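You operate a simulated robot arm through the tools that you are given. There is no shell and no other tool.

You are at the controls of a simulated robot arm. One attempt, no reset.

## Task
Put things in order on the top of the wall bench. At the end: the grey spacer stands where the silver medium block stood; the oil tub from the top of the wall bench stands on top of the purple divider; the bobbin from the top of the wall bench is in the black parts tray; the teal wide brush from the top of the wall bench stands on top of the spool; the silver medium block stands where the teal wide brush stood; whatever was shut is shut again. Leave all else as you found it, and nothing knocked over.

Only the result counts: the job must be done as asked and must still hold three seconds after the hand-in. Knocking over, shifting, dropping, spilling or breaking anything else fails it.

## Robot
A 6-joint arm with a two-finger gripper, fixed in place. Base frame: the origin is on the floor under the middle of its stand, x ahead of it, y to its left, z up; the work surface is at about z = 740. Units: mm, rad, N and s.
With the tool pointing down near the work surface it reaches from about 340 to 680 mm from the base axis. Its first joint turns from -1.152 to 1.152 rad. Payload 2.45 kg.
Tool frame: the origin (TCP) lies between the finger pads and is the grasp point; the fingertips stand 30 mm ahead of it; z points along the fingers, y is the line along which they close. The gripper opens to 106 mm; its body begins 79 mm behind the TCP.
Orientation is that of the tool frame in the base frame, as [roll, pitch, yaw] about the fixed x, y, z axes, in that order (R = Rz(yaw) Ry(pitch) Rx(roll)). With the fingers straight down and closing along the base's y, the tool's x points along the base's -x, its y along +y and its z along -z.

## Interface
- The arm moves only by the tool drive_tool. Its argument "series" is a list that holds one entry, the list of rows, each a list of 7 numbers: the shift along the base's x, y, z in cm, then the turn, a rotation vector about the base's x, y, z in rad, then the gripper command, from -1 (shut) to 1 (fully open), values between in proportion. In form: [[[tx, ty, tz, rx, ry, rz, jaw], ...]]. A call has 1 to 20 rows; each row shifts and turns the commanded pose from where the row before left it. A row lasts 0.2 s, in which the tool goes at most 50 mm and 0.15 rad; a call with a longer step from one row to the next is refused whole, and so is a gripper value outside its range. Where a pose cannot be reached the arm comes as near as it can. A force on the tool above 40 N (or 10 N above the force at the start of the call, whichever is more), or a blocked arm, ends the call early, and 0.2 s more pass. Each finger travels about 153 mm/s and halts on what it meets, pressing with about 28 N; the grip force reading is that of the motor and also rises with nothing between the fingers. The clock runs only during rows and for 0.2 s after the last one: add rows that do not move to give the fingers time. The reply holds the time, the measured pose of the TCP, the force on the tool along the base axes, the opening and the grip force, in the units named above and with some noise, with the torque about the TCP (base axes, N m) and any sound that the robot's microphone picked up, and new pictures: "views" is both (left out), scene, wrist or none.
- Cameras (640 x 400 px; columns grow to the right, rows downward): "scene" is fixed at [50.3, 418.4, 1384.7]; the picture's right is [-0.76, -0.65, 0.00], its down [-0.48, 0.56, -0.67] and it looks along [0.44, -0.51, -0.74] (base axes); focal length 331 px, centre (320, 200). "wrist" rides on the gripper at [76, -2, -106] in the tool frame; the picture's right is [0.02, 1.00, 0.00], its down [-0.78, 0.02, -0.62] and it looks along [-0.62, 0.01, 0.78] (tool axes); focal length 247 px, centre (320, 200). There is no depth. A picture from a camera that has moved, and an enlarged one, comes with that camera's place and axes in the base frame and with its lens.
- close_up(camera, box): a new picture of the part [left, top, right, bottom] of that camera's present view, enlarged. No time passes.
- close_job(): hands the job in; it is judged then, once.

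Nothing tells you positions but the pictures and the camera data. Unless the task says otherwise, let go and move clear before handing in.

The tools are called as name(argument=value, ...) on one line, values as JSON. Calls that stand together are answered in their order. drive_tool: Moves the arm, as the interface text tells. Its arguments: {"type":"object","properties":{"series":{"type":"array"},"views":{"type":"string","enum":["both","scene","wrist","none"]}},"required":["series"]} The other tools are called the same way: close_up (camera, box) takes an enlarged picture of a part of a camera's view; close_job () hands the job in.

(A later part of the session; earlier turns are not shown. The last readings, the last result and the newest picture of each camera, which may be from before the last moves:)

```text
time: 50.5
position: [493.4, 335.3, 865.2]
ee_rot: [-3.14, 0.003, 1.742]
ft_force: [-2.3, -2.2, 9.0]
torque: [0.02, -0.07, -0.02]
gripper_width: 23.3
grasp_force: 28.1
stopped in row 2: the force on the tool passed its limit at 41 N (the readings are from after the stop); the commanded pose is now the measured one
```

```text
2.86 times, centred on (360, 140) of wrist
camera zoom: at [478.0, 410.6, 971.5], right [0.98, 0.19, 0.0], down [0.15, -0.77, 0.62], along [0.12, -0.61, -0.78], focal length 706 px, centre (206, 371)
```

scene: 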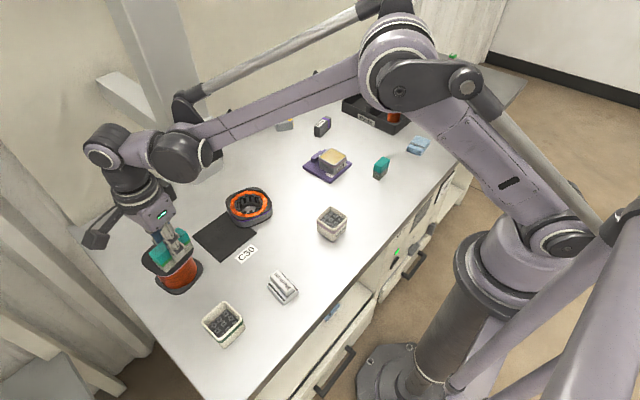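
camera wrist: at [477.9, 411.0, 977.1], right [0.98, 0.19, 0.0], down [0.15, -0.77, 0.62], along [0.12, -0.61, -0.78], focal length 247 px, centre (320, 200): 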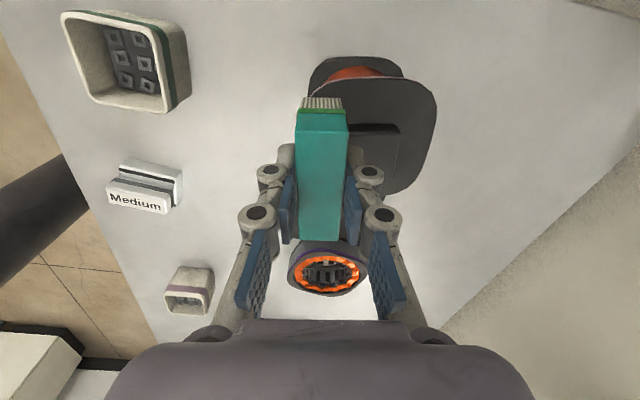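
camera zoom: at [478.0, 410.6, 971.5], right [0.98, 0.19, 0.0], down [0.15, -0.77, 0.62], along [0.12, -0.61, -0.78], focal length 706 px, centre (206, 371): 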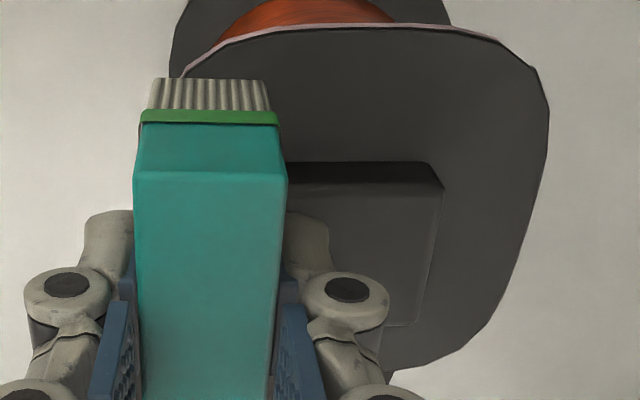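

The brush base is within a couple of millimetres of the flange; the inner fingertip seems to be just touching the knob. I lift the push off by under 1 mm, then open very gently so the brush settles flat.

drive_tool(series=[[[0, 0, 0.06, 0, 0, 0, -1], [0, 0, 0, 0, 0, 0, -0.6], [0, 0, 0, 0, 0, 0, -0.55], [0, 0, 0, 0, 0, 0, -0.53], [0, 0, 0, 0, 0, 0, -0.5], [0, 0, 0, 0, 0, 0, -0.46], [0, 0, 0, 0, 0, 0, -0.42], [0, 0, 0, 0, 0, 0, -0.42]]], views="both")

close_up(camera="scene", box=[145, 230, 205, 290])

close_up(camera="wrist", box=[260, 70, 440, 250])

```text
time: 52.3
position: [493.1, 335.6, 865.6]
ee_rot: [-3.141, 0.0, 1.743]
ft_force: [-1.7, -0.1, 2.3]
torque: [0.02, 0.05, 0.02]
gripper_width: 30.9
grasp_force: 0.2
camera wrist: at [477.9, 411.0, 971.3], right [0.98, 0.19, 0.0], down [0.15, -0.77, 0.62], along [0.12, -0.61, -0.78], focal length 247 px, centre (320, 200)
```

scene: 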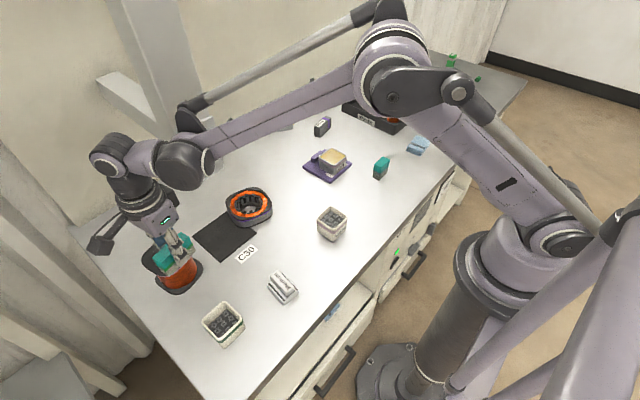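
wrist: 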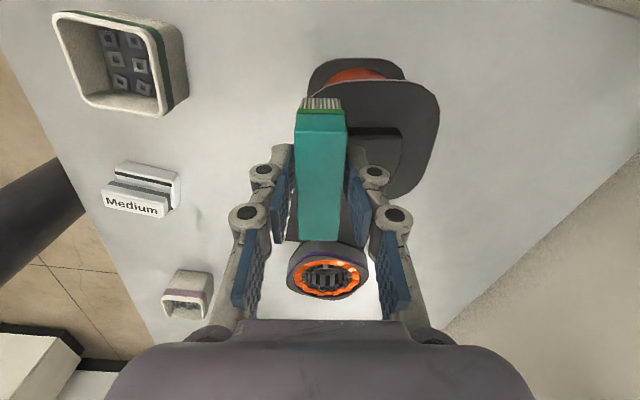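

```text
6.67 times, centred on (175, 260) of scene
camera zoom: at [50.2, 418.4, 1384.7], right [-0.76, -0.65, 0.0], down [-0.48, 0.56, -0.67], along [0.44, -0.51, -0.74], focal length 2207 px, centre (1287, -200)
```

zoom: 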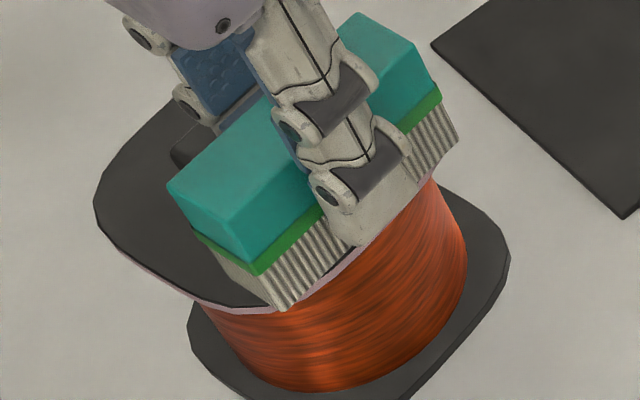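

```text
2.22 times, centred on (350, 160) of wrist
camera zoom: at [477.9, 411.0, 971.3], right [0.98, 0.19, 0.0], down [0.15, -0.77, 0.62], along [0.12, -0.61, -0.78], focal length 549 px, centre (253, 289)
```

zoom: 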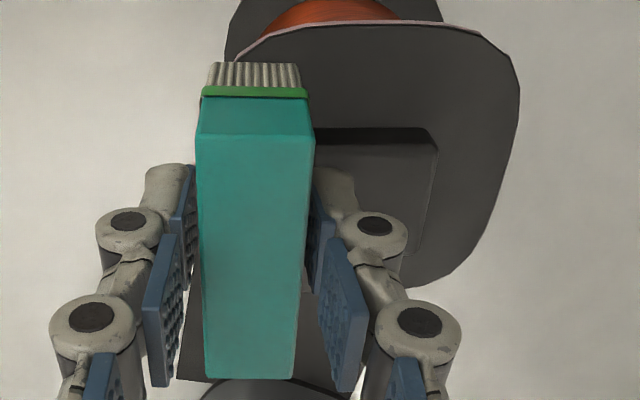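

The brush stands on the flange by itself with the fingers clear on both sides. I lift straight up slowly.

drive_tool(series=[[[0, 0, 0.5, 0, 0, 0, -0.42], [0, 0, 1, 0, 0, 0, -0.42], [0, 0, 1.5, 0, 0, 0, -0.42], [0, 0, 2, 0, 0, 0, -0.42], [0, 0, 3, 0, 0, 0, -0.42], [0, 0, 2, 0, 0, 0, -0.42], [0, 0, 0, 0, 0, 0, -0.42]]], views="both")

close_up(camera="scene", box=[135, 225, 215, 300])

close_up(camera="wrist", box=[260, 20, 440, 180])

```text
time: 53.9
position: [492.8, 335.4, 965.5]
ee_rot: [3.141, 0.0, 1.742]
ft_force: [-0.7, -0.1, 0.4]
torque: [0.01, -0.03, -0.03]
gripper_width: 30.6
grasp_force: 0.0
camera wrist: at [478.0, 410.8, 1071.7], right [0.98, 0.19, 0.0], down [0.15, -0.77, 0.62], along [0.12, -0.61, -0.78], focal length 247 px, centre (320, 200)
```

scene: 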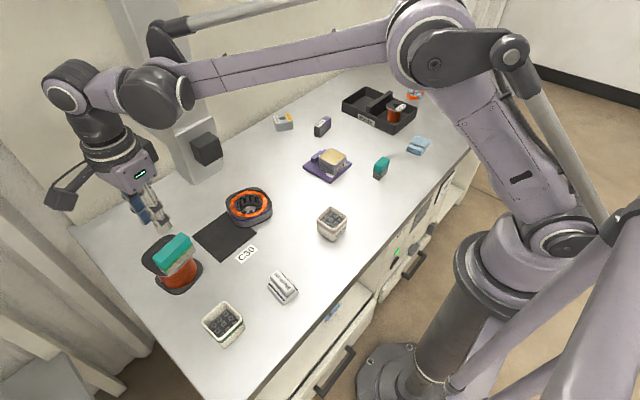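
wrist: 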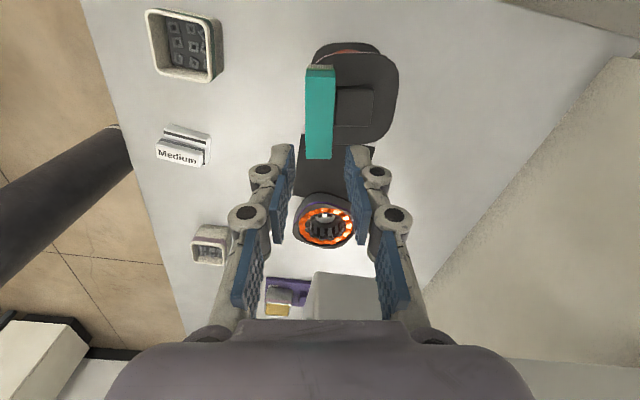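

```text
5.33 times, centred on (175, 262) of scene
camera zoom: at [50.3, 418.4, 1384.7], right [-0.76, -0.65, 0.0], down [-0.48, 0.56, -0.67], along [0.44, -0.51, -0.74], focal length 1766 px, centre (1093, -133)
```

zoom: 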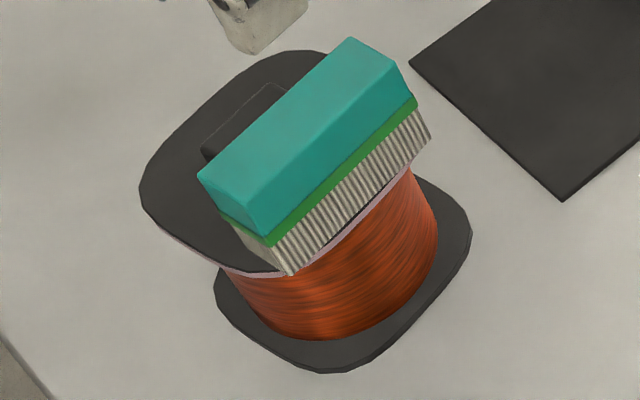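

```text
2.50 times, centred on (350, 100) of wrist
camera zoom: at [478.0, 410.8, 1071.7], right [0.98, 0.19, 0.0], down [0.15, -0.77, 0.62], along [0.12, -0.61, -0.78], focal length 617 px, centre (245, 450)
```

zoom: 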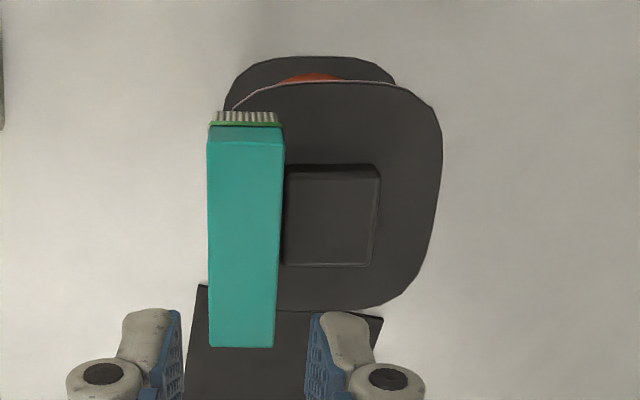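

The brush stands upright on the spool beside the knob. Next is the silver medium block near (316, 224). I back out the same way, turn the tool back to its first heading and hover above the block.

drive_tool(series=[[[-2.9, 0.3, 0, 0, 0, 0, -0.42], [-2.9, 0.3, 0, 0, 0, 0.14, 0], [-2.9, 0.3, 0, 0, 0, 0.14, 0.3], [-1.9, -0.4, 0, 0, 0, 0.14, 0.3], [-1.9, -0.4, 0, 0, 0, 0.14, 0.3], [-1.9, -0.4, 0, 0, 0, 0.14, 0.3], [-1.9, -0.4, 0, 0, 0, 0.14, 0.3], [-0.5, -3.3, -1, 0, 0, 0.14, 0.3], [-0.5, -3.3, -1, 0, 0, 0.14, 0.3], [-0.5, -3.3, -1, 0, 0, 0.14, 0.3], [0, 0, -2, 0, 0, 0.14, 0.3], [0, 0, 0, 0, 0, 0, 0.3]]], views="both")

close_up(camera="wrist", box=[250, 40, 410, 180])

close_up(camera="scene", box=[255, 260, 315, 315])

```text
time: 56.5
position: [315.4, 230.7, 915.6]
ee_rot: [-3.14, 0.001, -3.14]
ft_force: [0.0, -0.2, -0.6]
torque: [-0.01, 0.01, -0.02]
gripper_width: 68.8
grasp_force: 0.0
camera wrist: at [238.6, 228.3, 1021.3], right [-0.02, 1.0, 0.0], down [0.78, 0.02, 0.62], along [0.62, 0.01, -0.78], focal length 247 px, centre (320, 200)
```

scene: 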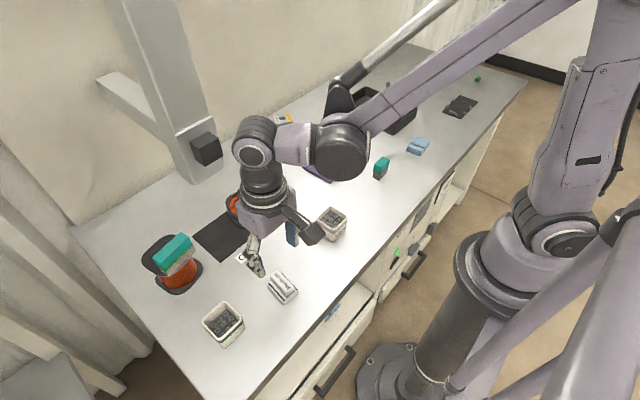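
wrist: 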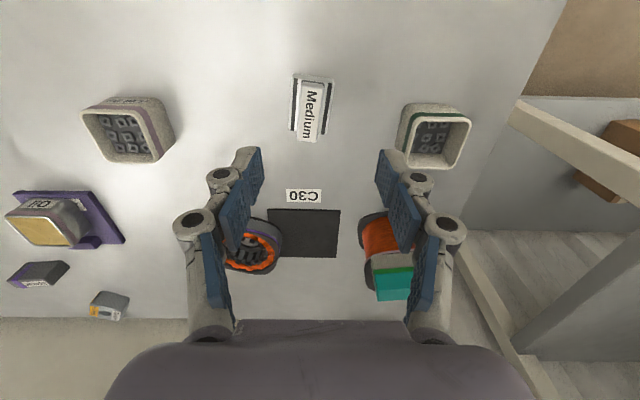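

```text
2.86 times, centred on (330, 110) of wrist
camera zoom: at [238.6, 228.3, 1021.3], right [-0.02, 1.0, 0.0], down [0.78, 0.02, 0.62], along [0.62, 0.01, -0.78], focal length 706 px, centre (291, 457)
```

zoom: 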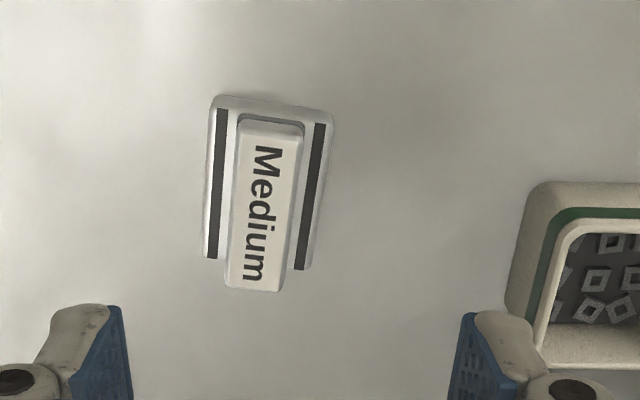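

```text
7.27 times, centred on (285, 288) of scene
camera zoom: at [50.3, 418.4, 1384.7], right [-0.76, -0.65, 0.0], down [-0.48, 0.56, -0.67], along [0.44, -0.51, -0.74], focal length 2408 px, centre (574, -436)
```

zoom: 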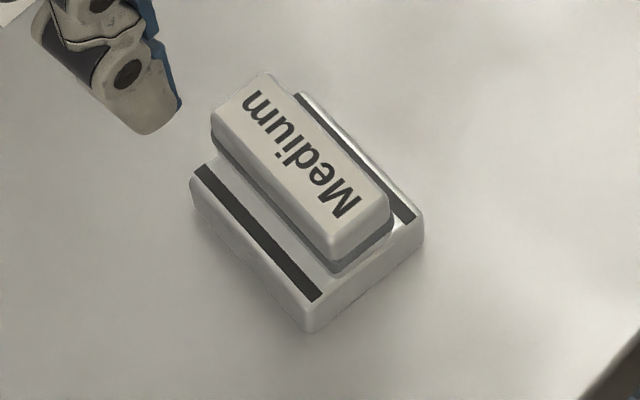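

The block is a ~58 × 42 mm slab with a ~20 mm wide raised rib, centred near (324, 219), turned about -6.4°. I align the tool with it, come closer, and measure again.

drive_tool(series=[[[0.4, -0.6, -2, 0, 0, -0.112, 0.2], [0.45, -0.55, -2.5, 0, 0, 0, 0.1], [0, 0, -2.5, 0, 0, 0, 0.1], [0, 0, 0, 0, 0, 0, 0.1]]], views="both")

close_up(camera="wrist", box=[240, 60, 400, 220])

close_up(camera="scene", box=[245, 240, 325, 320])

```text
time: 57.5
position: [324.3, 219.0, 845.2]
ee_rot: [-3.141, 0.0, 3.029]
ft_force: [0.1, 0.3, 0.1]
torque: [-0.01, -0.01, -0.02]
gripper_width: 58.5
grasp_force: 0.1
camera wrist: at [247.6, 225.0, 950.8], right [0.09, 1.0, 0.0], down [0.78, -0.07, 0.62], along [0.62, -0.06, -0.78], focal length 247 px, centre (320, 200)
```

scene: 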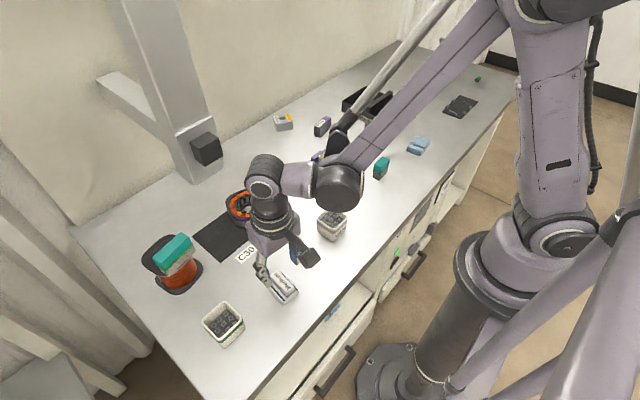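
wrist: 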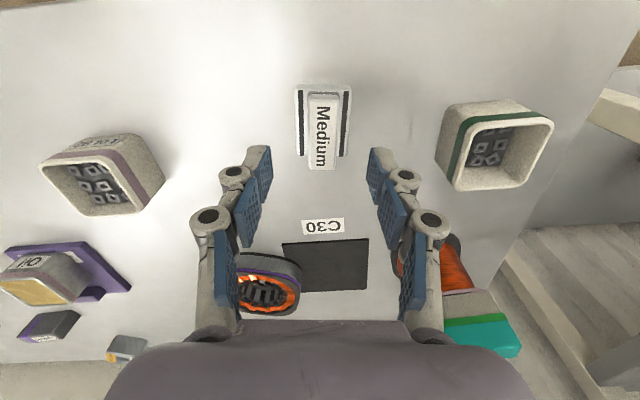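

```text
2.50 times, centred on (320, 140) of wrist
camera zoom: at [247.6, 225.0, 950.8], right [0.09, 1.0, 0.0], down [0.78, -0.07, 0.62], along [0.62, -0.06, -0.78], focal length 617 px, centre (320, 350)
```

zoom: 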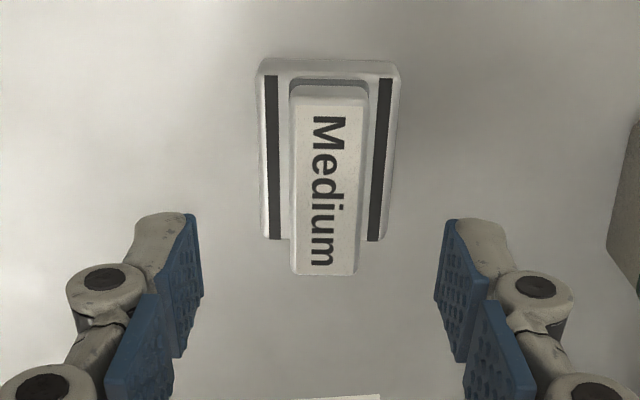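

```text
5.00 times, centred on (285, 280) of scene
camera zoom: at [50.3, 418.4, 1384.7], right [-0.76, -0.65, 0.0], down [-0.48, 0.56, -0.67], along [0.44, -0.51, -0.74], focal length 1655 px, centre (495, -200)
```

zoom: 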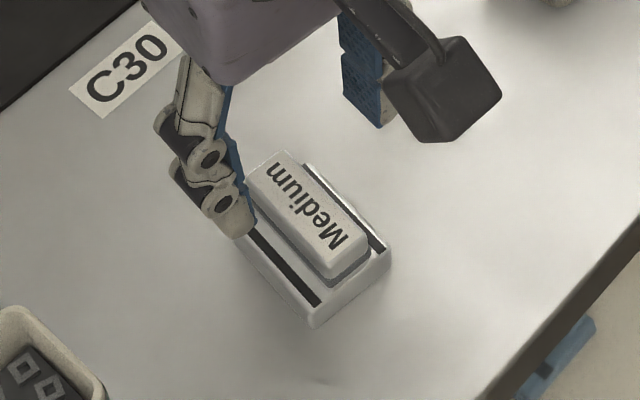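

The block's centre is about (326, 220), rib top near z 776, slab top near z 754. I centre the jaw, descend to z≈789 and grip the rib.

drive_tool(series=[[[0.2, 0.12, -1.5, 0, 0, 0, 0], [0, 0, -2, 0, 0, 0, -0.1], [0, 0, -2.1, 0, 0, 0, -0.1], [0, 0, 0, 0, 0, 0, -0.1], [0, 0, 0, 0, 0, 0, -0.1]]], views="wrist")

close_up(camera="scene", box=[245, 240, 325, 320])

```text
time: 58.7
position: [326.5, 220.1, 789.5]
ee_rot: [3.141, 0.0, 3.029]
ft_force: [0.1, 0.2, -0.5]
torque: [0.01, 0.03, 0.05]
gripper_width: 47.5
grasp_force: 0.2
camera wrist: at [249.3, 226.6, 894.8], right [0.09, 1.0, 0.0], down [0.78, -0.07, 0.62], along [0.62, -0.06, -0.78], focal length 247 px, centre (320, 200)
```

wrist: 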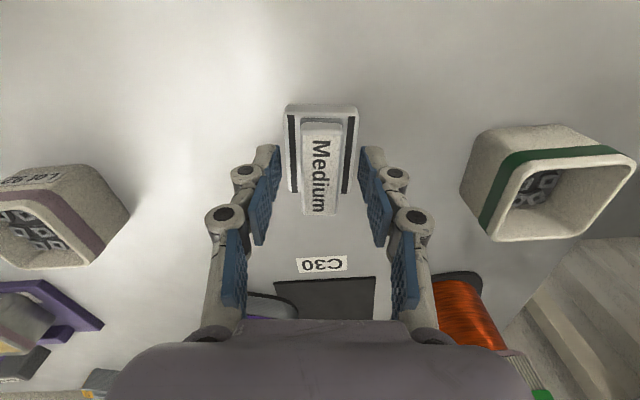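

```text
5.00 times, centred on (285, 280) of scene
camera zoom: at [50.3, 418.4, 1384.7], right [-0.76, -0.65, 0.0], down [-0.48, 0.56, -0.67], along [0.44, -0.51, -0.74], focal length 1655 px, centre (495, -200)
```

zoom: 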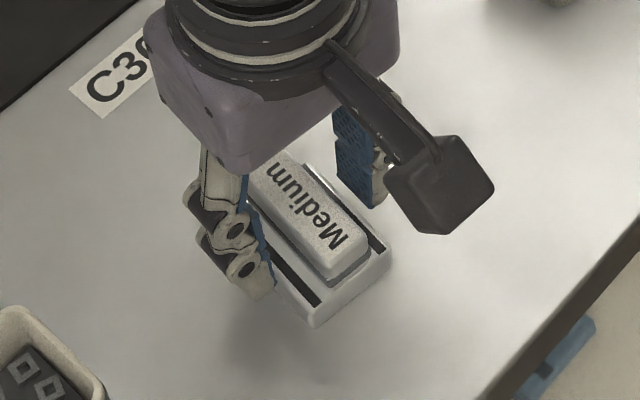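

The rib is centred between the pads. I close on it.

drive_tool(series=[[[0, 0, 0, 0, 0, 0, -1], [0, 0, 0, 0, 0, 0, -1], [0, 0, 0, 0, 0, 0, -1]]], views="both")

close_up(camera="scene", box=[245, 240, 325, 320])

```text
time: 59.5
position: [324.9, 219.1, 789.0]
ee_rot: [3.139, -0.002, 3.031]
ft_force: [0.4, 0.2, 1.1]
torque: [0.1, 0.03, 0.0]
gripper_width: 21.3
grasp_force: 28.0
camera wrist: at [249.3, 226.7, 895.0], right [0.09, 1.0, 0.0], down [0.78, -0.07, 0.62], along [0.62, -0.06, -0.78], focal length 247 px, centre (320, 200)
```

scene: 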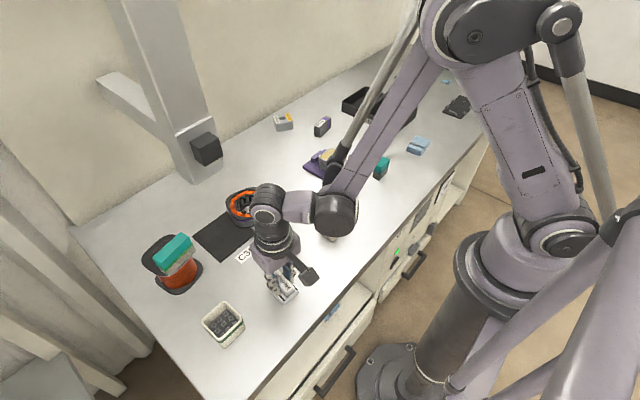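
wrist: 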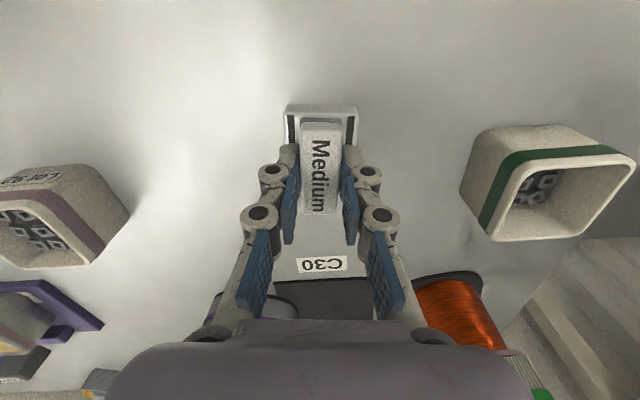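

```text
5.00 times, centred on (285, 280) of scene
camera zoom: at [50.2, 418.4, 1384.7], right [-0.76, -0.65, 0.0], down [-0.48, 0.56, -0.67], along [0.44, -0.51, -0.74], focal length 1655 px, centre (495, -200)
```

zoom: 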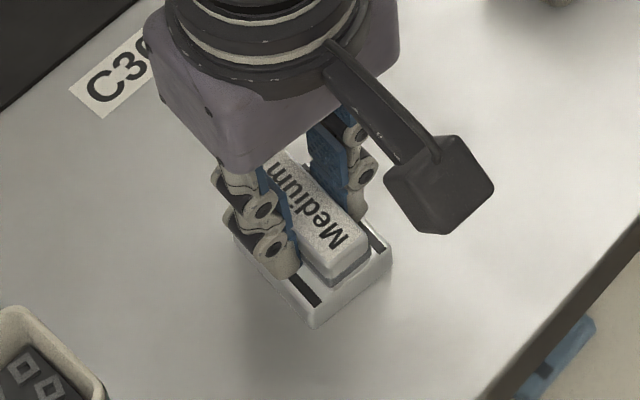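

The rib is gripped (21 mm) and the block's centre was about (326, 219.5). I lift it and carry it at a short radius to the brush's old spot.

drive_tool(series=[[[0, 0, 1, 0, 0, 0, -1], [0, 0, 3, 0, 0, 0, -1], [0, 0, 4, 0, 0, 0, -1], [0, 0, 3, 0, 0, 0, -1], [0.8, -2.2, 0, 0, 0, 0, -1], [1.4, -3.8, 0, 0, 0, 0, -1], [1.45, -4.0, 0, 0, 0, 0, -1], [1.45, -4.0, 0, 0, 0, 0, -1], [0.6, -4.2, 0, 0, 0, 0, -1], [-0.2, -4.2, 0, 0, 0, 0, -1], [-0.3, -4.2, 0, 0, 0, 0, -1], [-0.5, -4.2, 0, 0, 0, 0, -1], [-1.6, -4.2, 0, 0, 0, 0, -1], [-1.7, -4.2, 0, 0, 0, 0, -1], [-1.7, -4.2, 0, 0, 0, 0, -1], [-1.2, -3.9, 0, 0, 0, 0, -1], [-0.6, -2.6, 0, 0, 0, 0, -1], [0, 0, 0, 0, 0, 0, -1]]], views="both")

```text
time: 63.3
position: [304.2, -280.5, 898.2]
ee_rot: [3.141, -0.002, 3.029]
ft_force: [0.8, 0.6, -1.8]
torque: [0.02, -0.04, -0.04]
gripper_width: 21.3
grasp_force: 27.9
camera wrist: at [227.8, -273.6, 1004.9], right [0.09, 1.0, 0.0], down [0.78, -0.07, 0.62], along [0.62, -0.06, -0.78], focal length 247 px, centre (320, 200)
```

scene: 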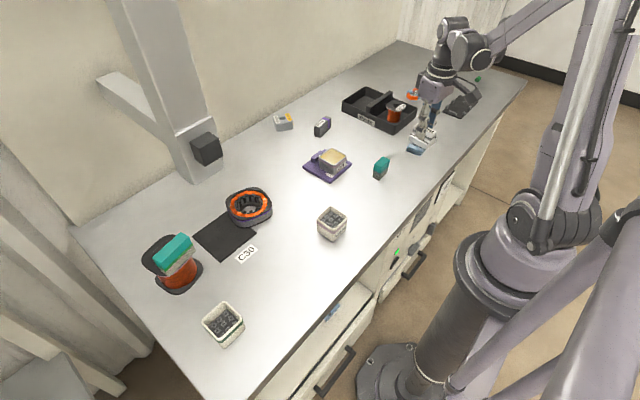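
wrist: 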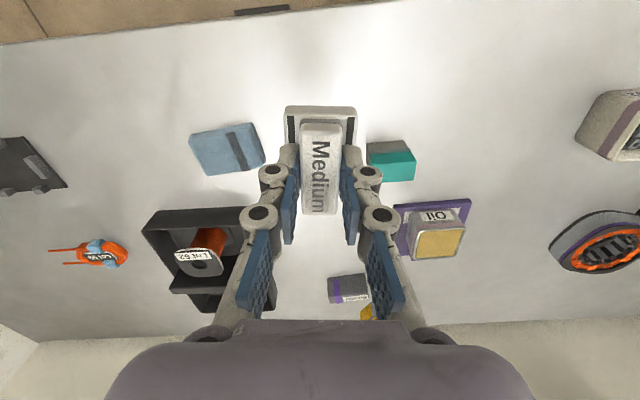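

The block hangs over the brush's old spot. I lower it to a few millimetres above the bench.

drive_tool(series=[[[0, 0, -3, 0, 0, 0, -1], [0, 0, -4, 0, 0, 0, -1], [0, 0, -2.5, 0, 0, 0, -1], [0, 0, -1, 0, 0, 0, -1], [0, 0, 0, 0, 0, 0, -1]]], views="wrist")

drive_tool(series=[[[0, 0, -0.25, 0, 0, 0, -1], [0, 0, 0, 0, 0, 0, -1]]], views="none")

drive_tool(series=[[[0, 0, -0.1, 0, 0, 0, -1], [0, 0, 0, 0, 0, 0, -1]]], views="none")

```text
time: 64.5
position: [304.3, -279.6, 795.3]
ee_rot: [3.14, 0.0, 3.03]
ft_force: [0.3, 0.6, -2.2]
torque: [-0.01, 0.03, -0.01]
gripper_width: 21.3
grasp_force: 28.0
camera wrist: at [228.4, -272.9, 900.9], right [0.09, 1.0, 0.0], down [0.78, -0.07, 0.62], along [0.62, -0.06, -0.78], focal length 247 px, centre (320, 200)
```

wrist: 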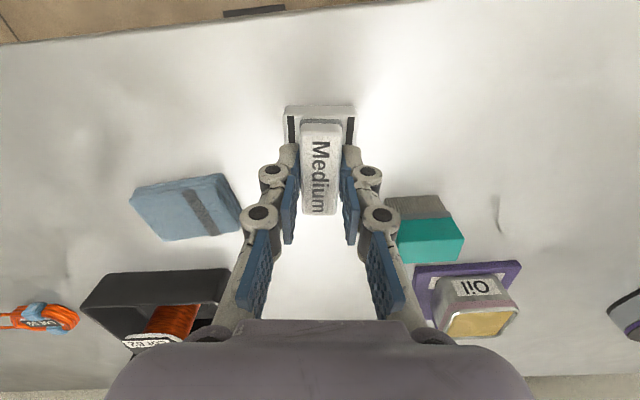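

```text
time: 65.1
position: [305.0, -278.7, 791.7]
ee_rot: [3.14, -0.001, 3.028]
ft_force: [0.7, -0.8, -1.5]
torque: [0.01, -0.02, -0.01]
gripper_width: 21.3
grasp_force: 27.7
```

```text
time: 65.7
position: [305.2, -279.6, 792.1]
ee_rot: [-3.141, 0.0, 3.03]
ft_force: [0.5, -0.7, -2.0]
torque: [-0.01, 0.02, 0.0]
gripper_width: 21.7
grasp_force: 27.8
```

Still about 1–2 mm to go. I continue in 1 mm steps.

drive_tool(series=[[[0, 0, -0.1, 0, 0, 0, -1], [0, 0, 0, 0, 0, 0, -1]]], views="none")

drive_tool(series=[[[0, 0, -0.1, 0, 0, 0, -1], [0, 0, 0, 0, 0, 0, -1]]], views="none")

```text
time: 66.3
position: [305.2, -280.8, 789.7]
ee_rot: [3.141, -0.001, 3.029]
ft_force: [0.1, -0.5, -1.9]
torque: [0.0, -0.01, 0.0]
gripper_width: 21.4
grasp_force: 28.2
```

```text
time: 66.9
position: [305.5, -279.2, 788.6]
ee_rot: [-3.141, 0.001, 3.029]
ft_force: [-0.8, -0.3, 3.0]
torque: [0.07, -0.08, 0.0]
gripper_width: 21.5
grasp_force: 27.6
```

The base is touching. I open gently and lift away.

drive_tool(series=[[[0, 0, 0, 0, 0, 0, -0.55], [0, 0, 0, 0, 0, 0, -0.45], [0, 0, 0, 0, 0, 0, -0.3], [0, 0, 0, 0, 0, 0, -0.25], [0, 0, 1, 0, 0, 0, -0.25], [0, 0, 3, 0, 0, 0, -0.25], [0, 0, 4, 0, 0, 0, -0.25], [0, 0, 3, 0, 0, 0, -0.25], [0, 0, 0, 0, 0, 0, -0.25]]], views="both")

close_up(camera="scene", box=[360, 120, 460, 200])

close_up(camera="wrist", box=[240, 40, 440, 190])

```text
time: 68.9
position: [303.2, -279.3, 900.1]
ee_rot: [-3.14, 0.001, 3.029]
ft_force: [0.6, 0.3, -0.2]
torque: [-0.01, 0.03, 0.02]
gripper_width: 39.9
grasp_force: 0.1
camera wrist: at [228.0, -272.7, 1005.8], right [0.09, 1.0, 0.0], down [0.78, -0.07, 0.62], along [0.62, -0.06, -0.78], focal length 247 px, centre (320, 200)
```

scene: 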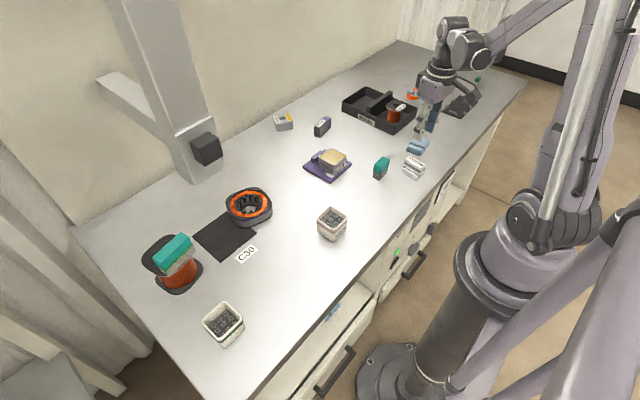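
wrist: 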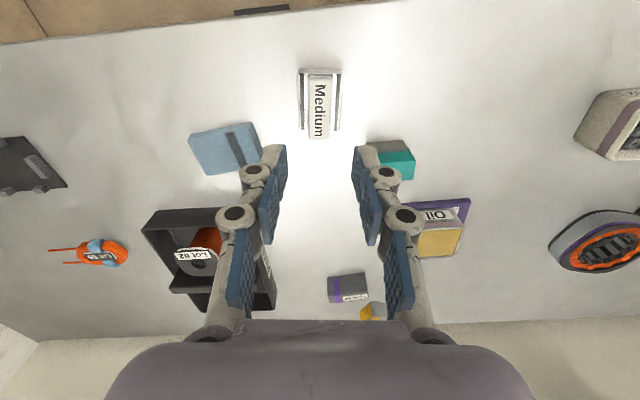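

```text
5.00 times, centred on (410, 160) of scene
camera zoom: at [50.3, 418.4, 1384.7], right [-0.76, -0.65, 0.0], down [-0.48, 0.56, -0.67], along [0.44, -0.51, -0.74], focal length 1655 px, centre (-130, 400)
```

zoom: 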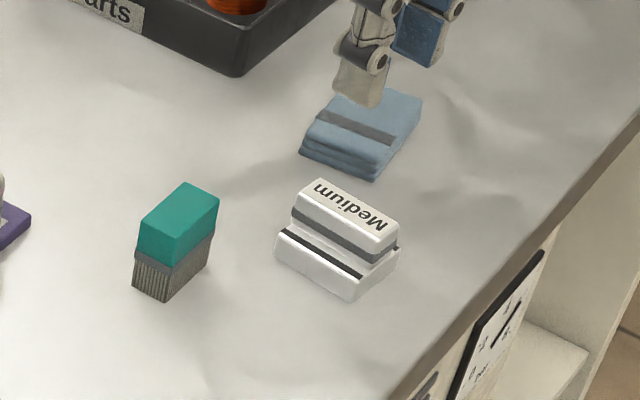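

```text
2.67 times, centred on (340, 115) of wrist
camera zoom: at [228.0, -272.7, 1005.8], right [0.09, 1.0, 0.0], down [0.78, -0.07, 0.62], along [0.62, -0.06, -0.78], focal length 659 px, centre (267, 427)
```

zoom: 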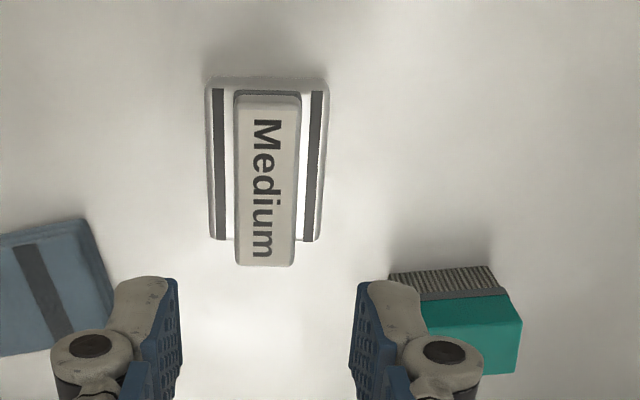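

The silver block stands in the brush's old place. Last is the grey spacer near (626, -262), standing on its long edge, about 68 × 21 × 38 mm. I go there, turning the tool so the fingers will close across its thin side.

drive_tool(series=[[[2.4, 0.14, 0, 0, 0, 0.15, 0.0], [2.4, 0.14, 0, 0, 0, 0.15, 0.0], [2.4, 0.14, 0, 0, 0, 0.15, 0.0], [2.4, 0.14, 0, 0, 0, 0.15, 0.0], [2.4, 0.14, 0, 0, 0, 0.15, 0.0], [2.4, 0.14, 0, 0, 0, 0.15, 0.0], [2.4, 0.14, 0, 0, 0, 0.15, 0.0], [2.4, 0.14, 0, 0, 0, 0.15, 0.0], [2.4, 0.14, 0, 0, 0, 0.15, 0.0], [2.4, 0.14, 0, 0, 0, 0.15, 0.0], [2.4, 0.14, -0.5, 0, 0, 0.15, 0.0], [2.4, 0.14, -0.5, 0, 0, 0.15, 0.0], [0, 0, 0, 0, 0, 0, 0.0]]], views="both")

close_up(camera="wrist", box=[220, 60, 420, 210])

close_up(camera="scene", box=[295, 90, 355, 145])

```text
time: 71.7
position: [593.7, -262.4, 889.3]
ee_rot: [3.141, 0.001, -1.452]
ft_force: [-0.5, 0.1, 0.0]
torque: [-0.01, -0.01, -0.04]
gripper_width: 53.0
grasp_force: 0.1
camera wrist: at [603.9, -338.3, 995.0], right [-0.99, -0.14, 0.0], down [-0.11, 0.78, 0.62], along [-0.09, 0.62, -0.78], focal length 247 px, centre (320, 200)
```

scene: 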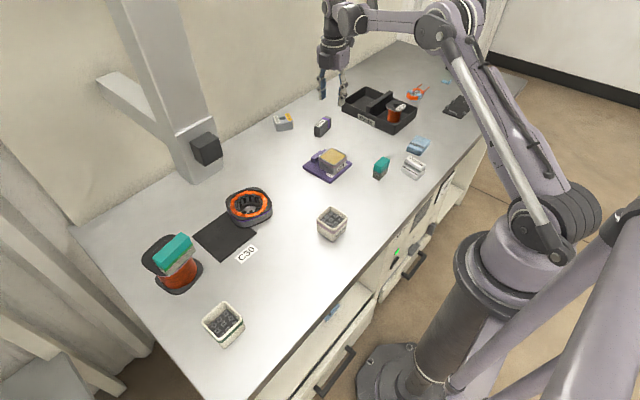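
wrist: 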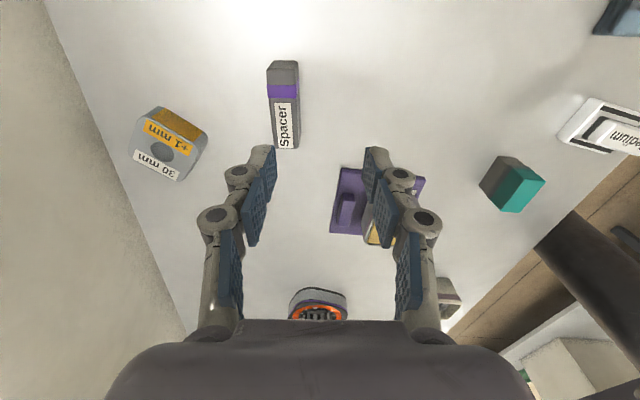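

```text
2.67 times, centred on (320, 135) of wrist
camera zoom: at [603.9, -338.3, 995.0], right [-0.99, -0.14, 0.0], down [-0.11, 0.78, 0.62], along [-0.09, 0.62, -0.78], focal length 659 px, centre (320, 373)
```

zoom: 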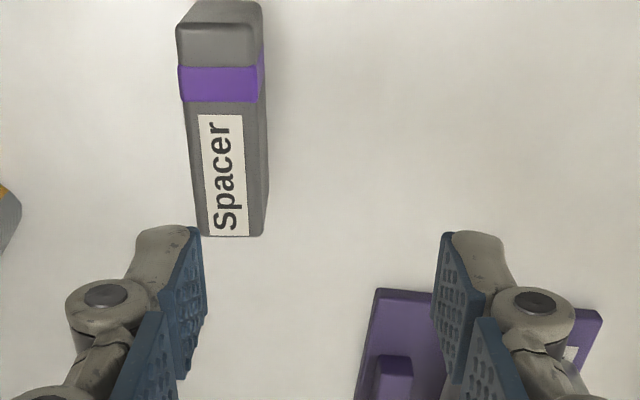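

```text
7.27 times, centred on (325, 118) of scene
camera zoom: at [50.3, 418.4, 1384.7], right [-0.76, -0.65, 0.0], down [-0.48, 0.56, -0.67], along [0.44, -0.51, -0.74], focal length 2408 px, centre (284, 800)
```

zoom: 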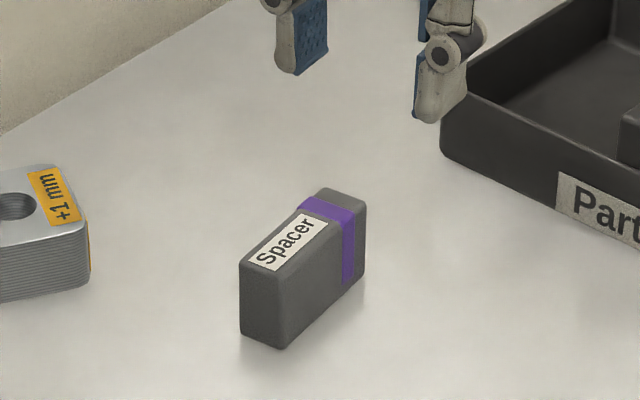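

The spacer lies parallel to the fingers, about 32 mm farther out (centre ≈ (626, -259)). I move out over it and come partway down to check.

drive_tool(series=[[[1.6, 0.19, -1, 0, 0, 0, 0.0], [1.6, 0.19, -2, 0, 0, 0, 0.0], [0, 0, -3, 0, 0, 0, 0.0], [0, 0, 0, 0, 0, 0, 0.0]]], views="both")

close_up(camera="wrist", box=[240, 60, 400, 220])

```text
time: 72.7
position: [625.5, -259.3, 828.4]
ee_rot: [-3.14, 0.0, -1.455]
ft_force: [0.3, -0.5, -0.7]
torque: [-0.03, -0.02, 0.04]
gripper_width: 53.1
grasp_force: 0.0
camera wrist: at [635.9, -335.0, 934.8], right [-0.99, -0.14, 0.0], down [-0.11, 0.78, 0.62], along [-0.09, 0.62, -0.78], focal length 247 px, centre (320, 200)
```

scene: 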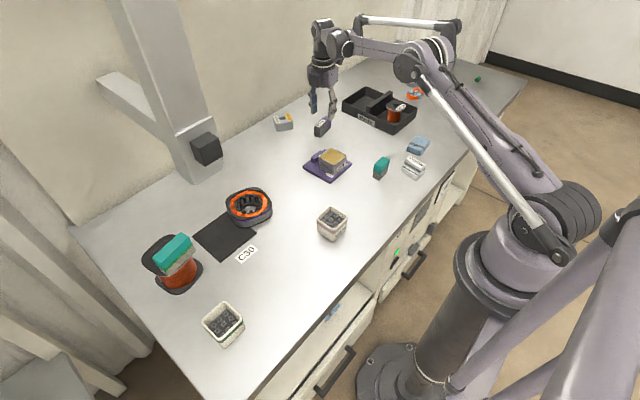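
wrist: 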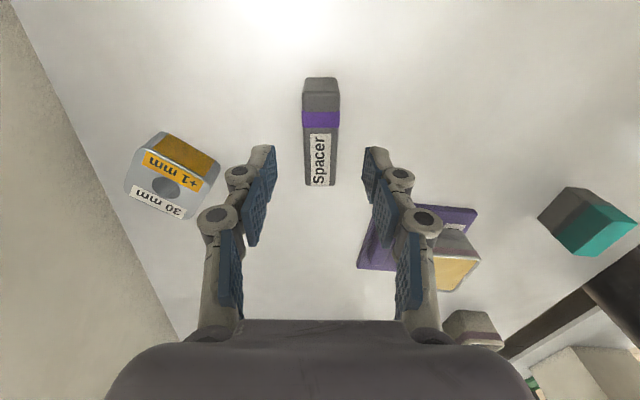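

```text
2.50 times, centred on (320, 140) of wrist
camera zoom: at [635.9, -335.0, 934.8], right [-0.99, -0.14, 0.0], down [-0.11, 0.78, 0.62], along [-0.09, 0.62, -0.78], focal length 617 px, centre (320, 350)
```

zoom: 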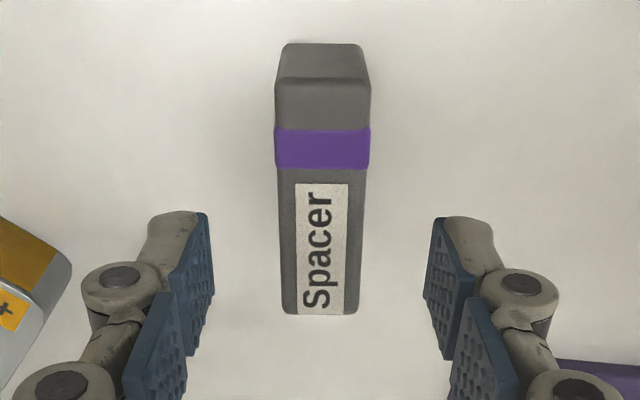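

The spacer is centred and aligned. I descend to z≈777 and close on it.

drive_tool(series=[[[0, 0, -2, 0, 0, 0, 0.0], [0, 0, -2, 0, 0, 0, 0.0], [0, 0, -1.1, 0, 0, 0, -0.1], [0, 0, 0, 0, 0, 0, -0.1], [0, 0, 0, 0, 0, 0, -1], [0, 0, 0, 0, 0, 0, -1], [0, 0, 0, 0, 0, 0, -1]]], views="both")

close_up(camera="scene", box=[290, 80, 360, 145])

```text
time: 74.3
position: [625.1, -259.0, 777.2]
ee_rot: [3.14, -0.001, -1.454]
ft_force: [0.3, -0.1, 0.6]
torque: [-0.06, 0.01, 0.0]
gripper_width: 23.4
grasp_force: 28.1
camera wrist: at [635.1, -334.5, 884.0], right [-0.99, -0.14, 0.0], down [-0.11, 0.78, 0.62], along [-0.09, 0.62, -0.78], focal length 247 px, centre (320, 200)
```

scene: 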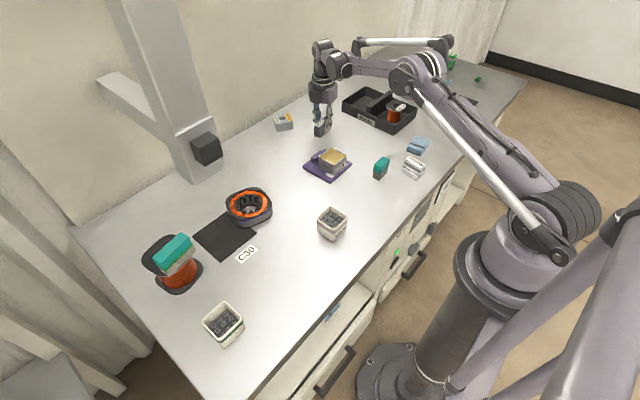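
wrist: 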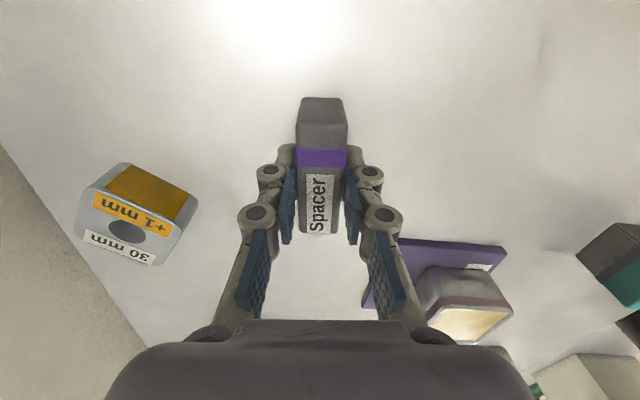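

```text
6.15 times, centred on (325, 112) of scene
camera zoom: at [50.3, 418.4, 1384.7], right [-0.76, -0.65, 0.0], down [-0.48, 0.56, -0.67], along [0.44, -0.51, -0.74], focal length 2038 px, centre (289, 738)
```

zoom: 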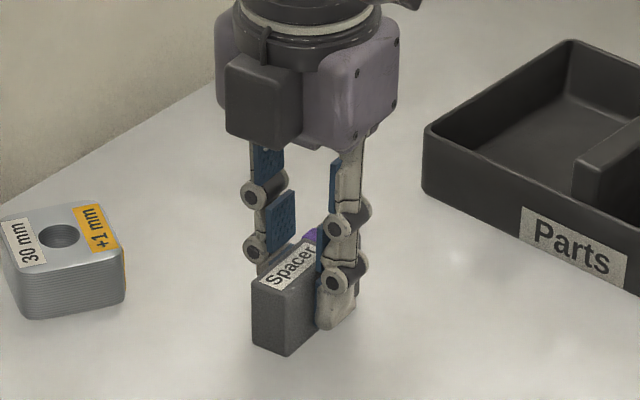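

The spacer is gripped at 23 mm. I lift it and carry it at a short radius to the block's old spot at (326, 219.5).

drive_tool(series=[[[0, 0, 1, 0, 0, 0, -1], [0, 0, 3, 0, 0, 0, -1], [0, 0, 4, 0, 0, 0, -1], [0, 0, 4, 0, 0, 0, -1], [-2.36, 2.13, 0, 0, 0, 0, -1], [-3.4, 3.2, 0, 0, 0, 0, -1], [-3.4, 3.2, 0, 0, 0, 0, -1], [-3.4, 3.2, 0, 0, 0, 0, -1], [-3.4, 3.2, 0, 0, 0, 0, -1], [-3.4, 3.2, 0, 0, 0, 0, -1], [-3.4, 3.2, 0, 0, 0, 0, -1], [-0.9, 4.0, 0, 0, 0, 0, -1], [-0.5, 4.0, 0, 0, 0, 0, -1], [-0.4, 4.0, 0, 0, 0, 0, -1], [-1.0, 3.6, 0, 0, 0, 0, -1], [-1.3, 3.6, 0, 0, 0, 0, -1], [-1.4, 3.4, 0, 0, 0, 0, -1], [-1.64, 3.97, 0, 0, 0, 0, -1], [0, 0, 0, 0, 0, 0, -1]]], views="both")

```text
time: 78.3
position: [325.5, 220.7, 897.5]
ee_rot: [-3.141, 0.001, -1.455]
ft_force: [-0.4, -0.4, -0.5]
torque: [-0.01, 0.02, 0.06]
gripper_width: 23.4
grasp_force: 27.6
camera wrist: at [336.5, 144.9, 1003.0], right [-0.99, -0.14, 0.0], down [-0.11, 0.78, 0.62], along [-0.09, 0.62, -0.78], focal length 247 px, centre (320, 200)
```

scene: 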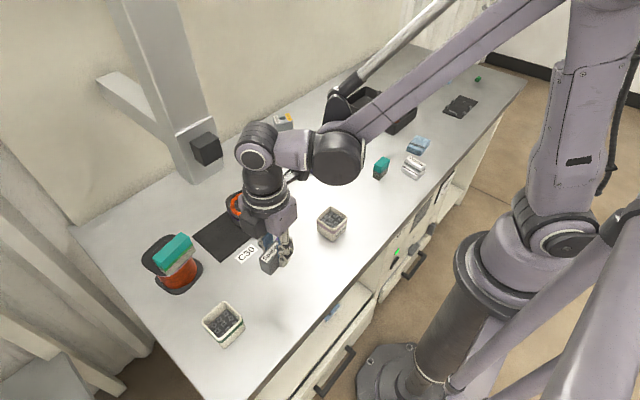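
wrist: 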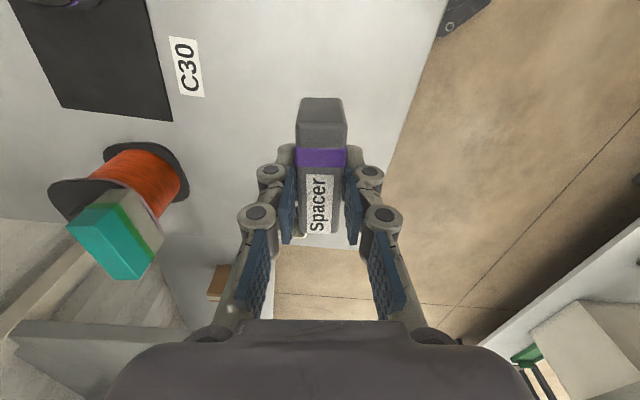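

The spacer is over the target spot. I lower it to a few millimetres above the bench, then feel for contact.

drive_tool(series=[[[0.0, 0, -3, 0, 0, 0, -1], [0, 0, -4, 0, 0, 0, -1], [0, 0, -3.5, 0, 0, 0, -1], [0, 0, -1.1, 0, 0, 0, -1], [0, 0, 0, 0, 0, 0, -1]]], views="both")

drive_tool(series=[[[0, 0, -0.2, 0, 0, 0, -1], [0, 0, 0, 0, 0, 0, -1]]], views="none")

drive_tool(series=[[[0, 0, -0.1, 0, 0, 0, -1], [0, 0, 0, 0, 0, 0, -1]]], views="none")

```text
time: 79.5
position: [325.6, 219.5, 782.0]
ee_rot: [3.14, -0.002, -1.455]
ft_force: [-0.9, -0.7, -1.3]
torque: [0.0, 0.03, 0.0]
gripper_width: 23.0
grasp_force: 28.7
camera wrist: at [335.7, 144.5, 887.2], right [-0.99, -0.14, 0.0], down [-0.11, 0.78, 0.62], along [-0.09, 0.62, -0.78], focal length 247 px, centre (320, 200)
```

scene: 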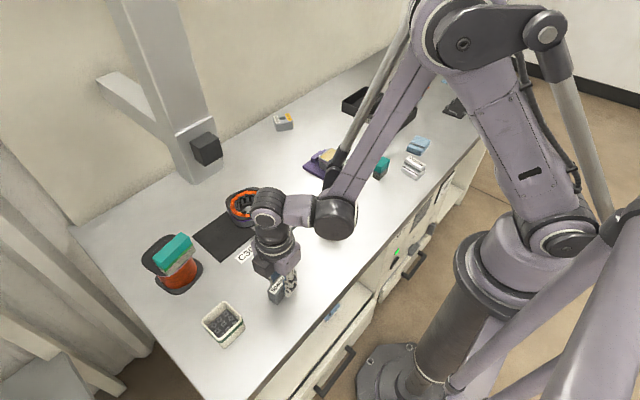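
wrist: 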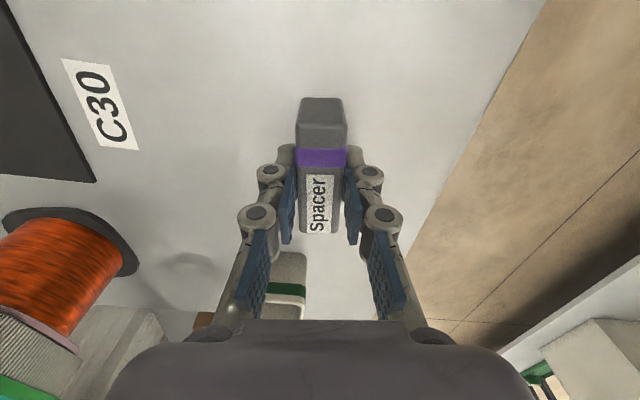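

```text
time: 80.1
position: [326.0, 219.4, 779.0]
ee_rot: [-3.141, -0.002, -1.454]
ft_force: [0.4, -0.1, -1.1]
torque: [0.04, 0.01, -0.01]
gripper_width: 23.3
grasp_force: 27.7
```

```text
time: 80.7
position: [325.9, 220.5, 779.2]
ee_rot: [-3.141, 0.0, -1.454]
ft_force: [0.6, -0.9, -0.1]
torque: [-0.01, -0.02, -0.02]
gripper_width: 23.4
grasp_force: 27.9
```

Still about 1–2 mm above the bench. I continue in 1 mm steps.

drive_tool(series=[[[0, 0, -0.1, 0, 0, 0, -1], [0, 0, 0, 0, 0, 0, -1]]], views="none")

drive_tool(series=[[[0, 0, -0.1, 0, 0, 0, -1], [0, 0, 0, 0, 0, 0, -1]]], views="none")

```text
time: 81.3
position: [325.5, 220.7, 777.0]
ee_rot: [-3.14, 0.0, -1.454]
ft_force: [0.0, 0.8, 0.7]
torque: [-0.03, -0.03, -0.04]
gripper_width: 23.2
grasp_force: 28.1
```

```text
time: 81.9
position: [325.5, 220.2, 776.2]
ee_rot: [-3.141, 0.001, -1.455]
ft_force: [1.0, 0.8, 25.6]
torque: [0.08, -0.04, -0.01]
gripper_width: 23.1
grasp_force: 27.6
```

Contact. I ease the push, open gently, and lift away.

drive_tool(series=[[[0, 0, 0.08, 0, 0, 0, -1], [0, 0, 0, 0, 0, 0, -0.53], [0, 0, 0, 0, 0, 0, -0.45], [0, 0, 0, 0, 0, 0, -0.3], [0, 0, 0, 0, 0, 0, -0.25], [0, 0, 1, 0, 0, 0, -0.25], [0, 0, 3, 0, 0, 0, -0.25], [0, 0, 4, 0, 0, 0, -0.25], [0, 0, 4, 0, 0, 0, -0.25], [0, 0, 0, 0, 0, 0, -0.25]]], views="both")

close_up(camera="scene", box=[245, 235, 335, 325])

close_up(camera="wrist", box=[240, 40, 420, 200])

```text
time: 84.1
position: [325.3, 221.5, 898.6]
ee_rot: [3.141, 0.001, -1.455]
ft_force: [-0.2, -0.5, 0.0]
torque: [-0.01, 0.0, -0.03]
gripper_width: 40.0
grasp_force: 0.2
camera wrist: at [335.7, 144.2, 1004.4], right [-0.99, -0.14, 0.0], down [-0.11, 0.78, 0.62], along [-0.09, 0.62, -0.78], focal length 247 px, centre (320, 200)
```

scene: 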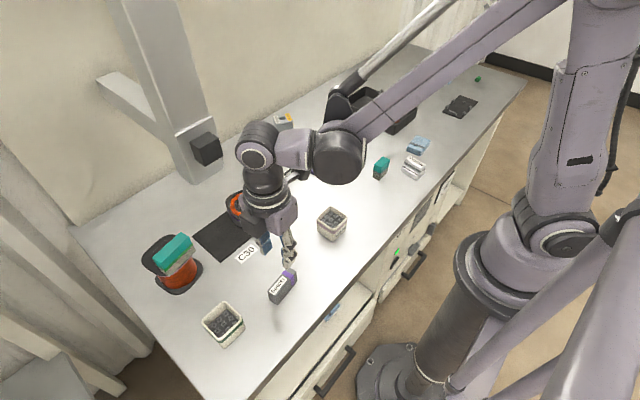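
wrist: 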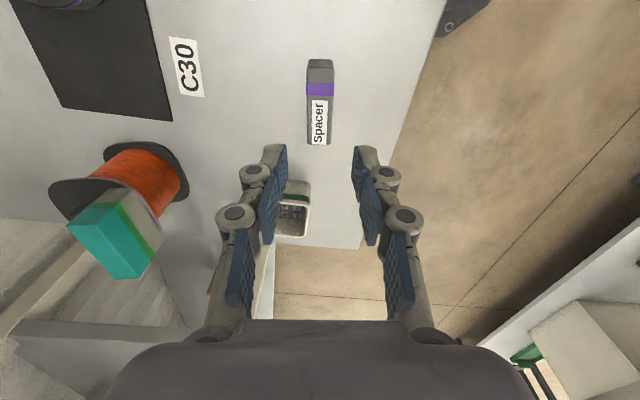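

```text
4.44 times, centred on (290, 280) of scene
camera zoom: at [50.3, 418.4, 1384.7], right [-0.76, -0.65, 0.0], down [-0.48, 0.56, -0.67], along [0.44, -0.51, -0.74], focal length 1472 px, centre (453, -156)
```

zoom: 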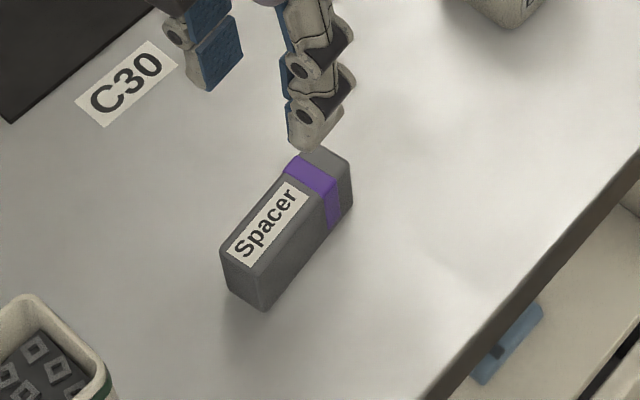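

```text
2.50 times, centred on (330, 120) of wrist
camera zoom: at [335.7, 144.2, 1004.4], right [-0.99, -0.14, 0.0], down [-0.11, 0.78, 0.62], along [-0.09, 0.62, -0.78], focal length 617 px, centre (295, 400)
```

zoom: 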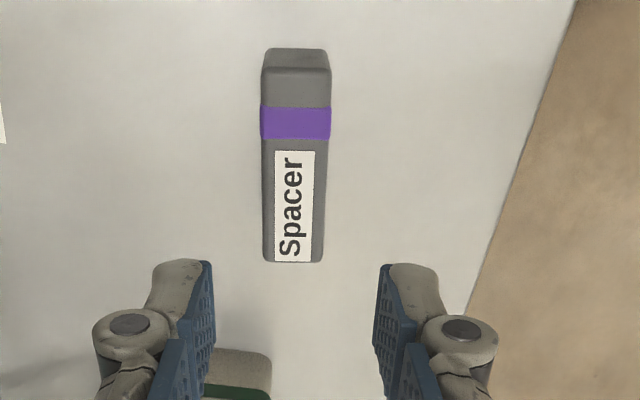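

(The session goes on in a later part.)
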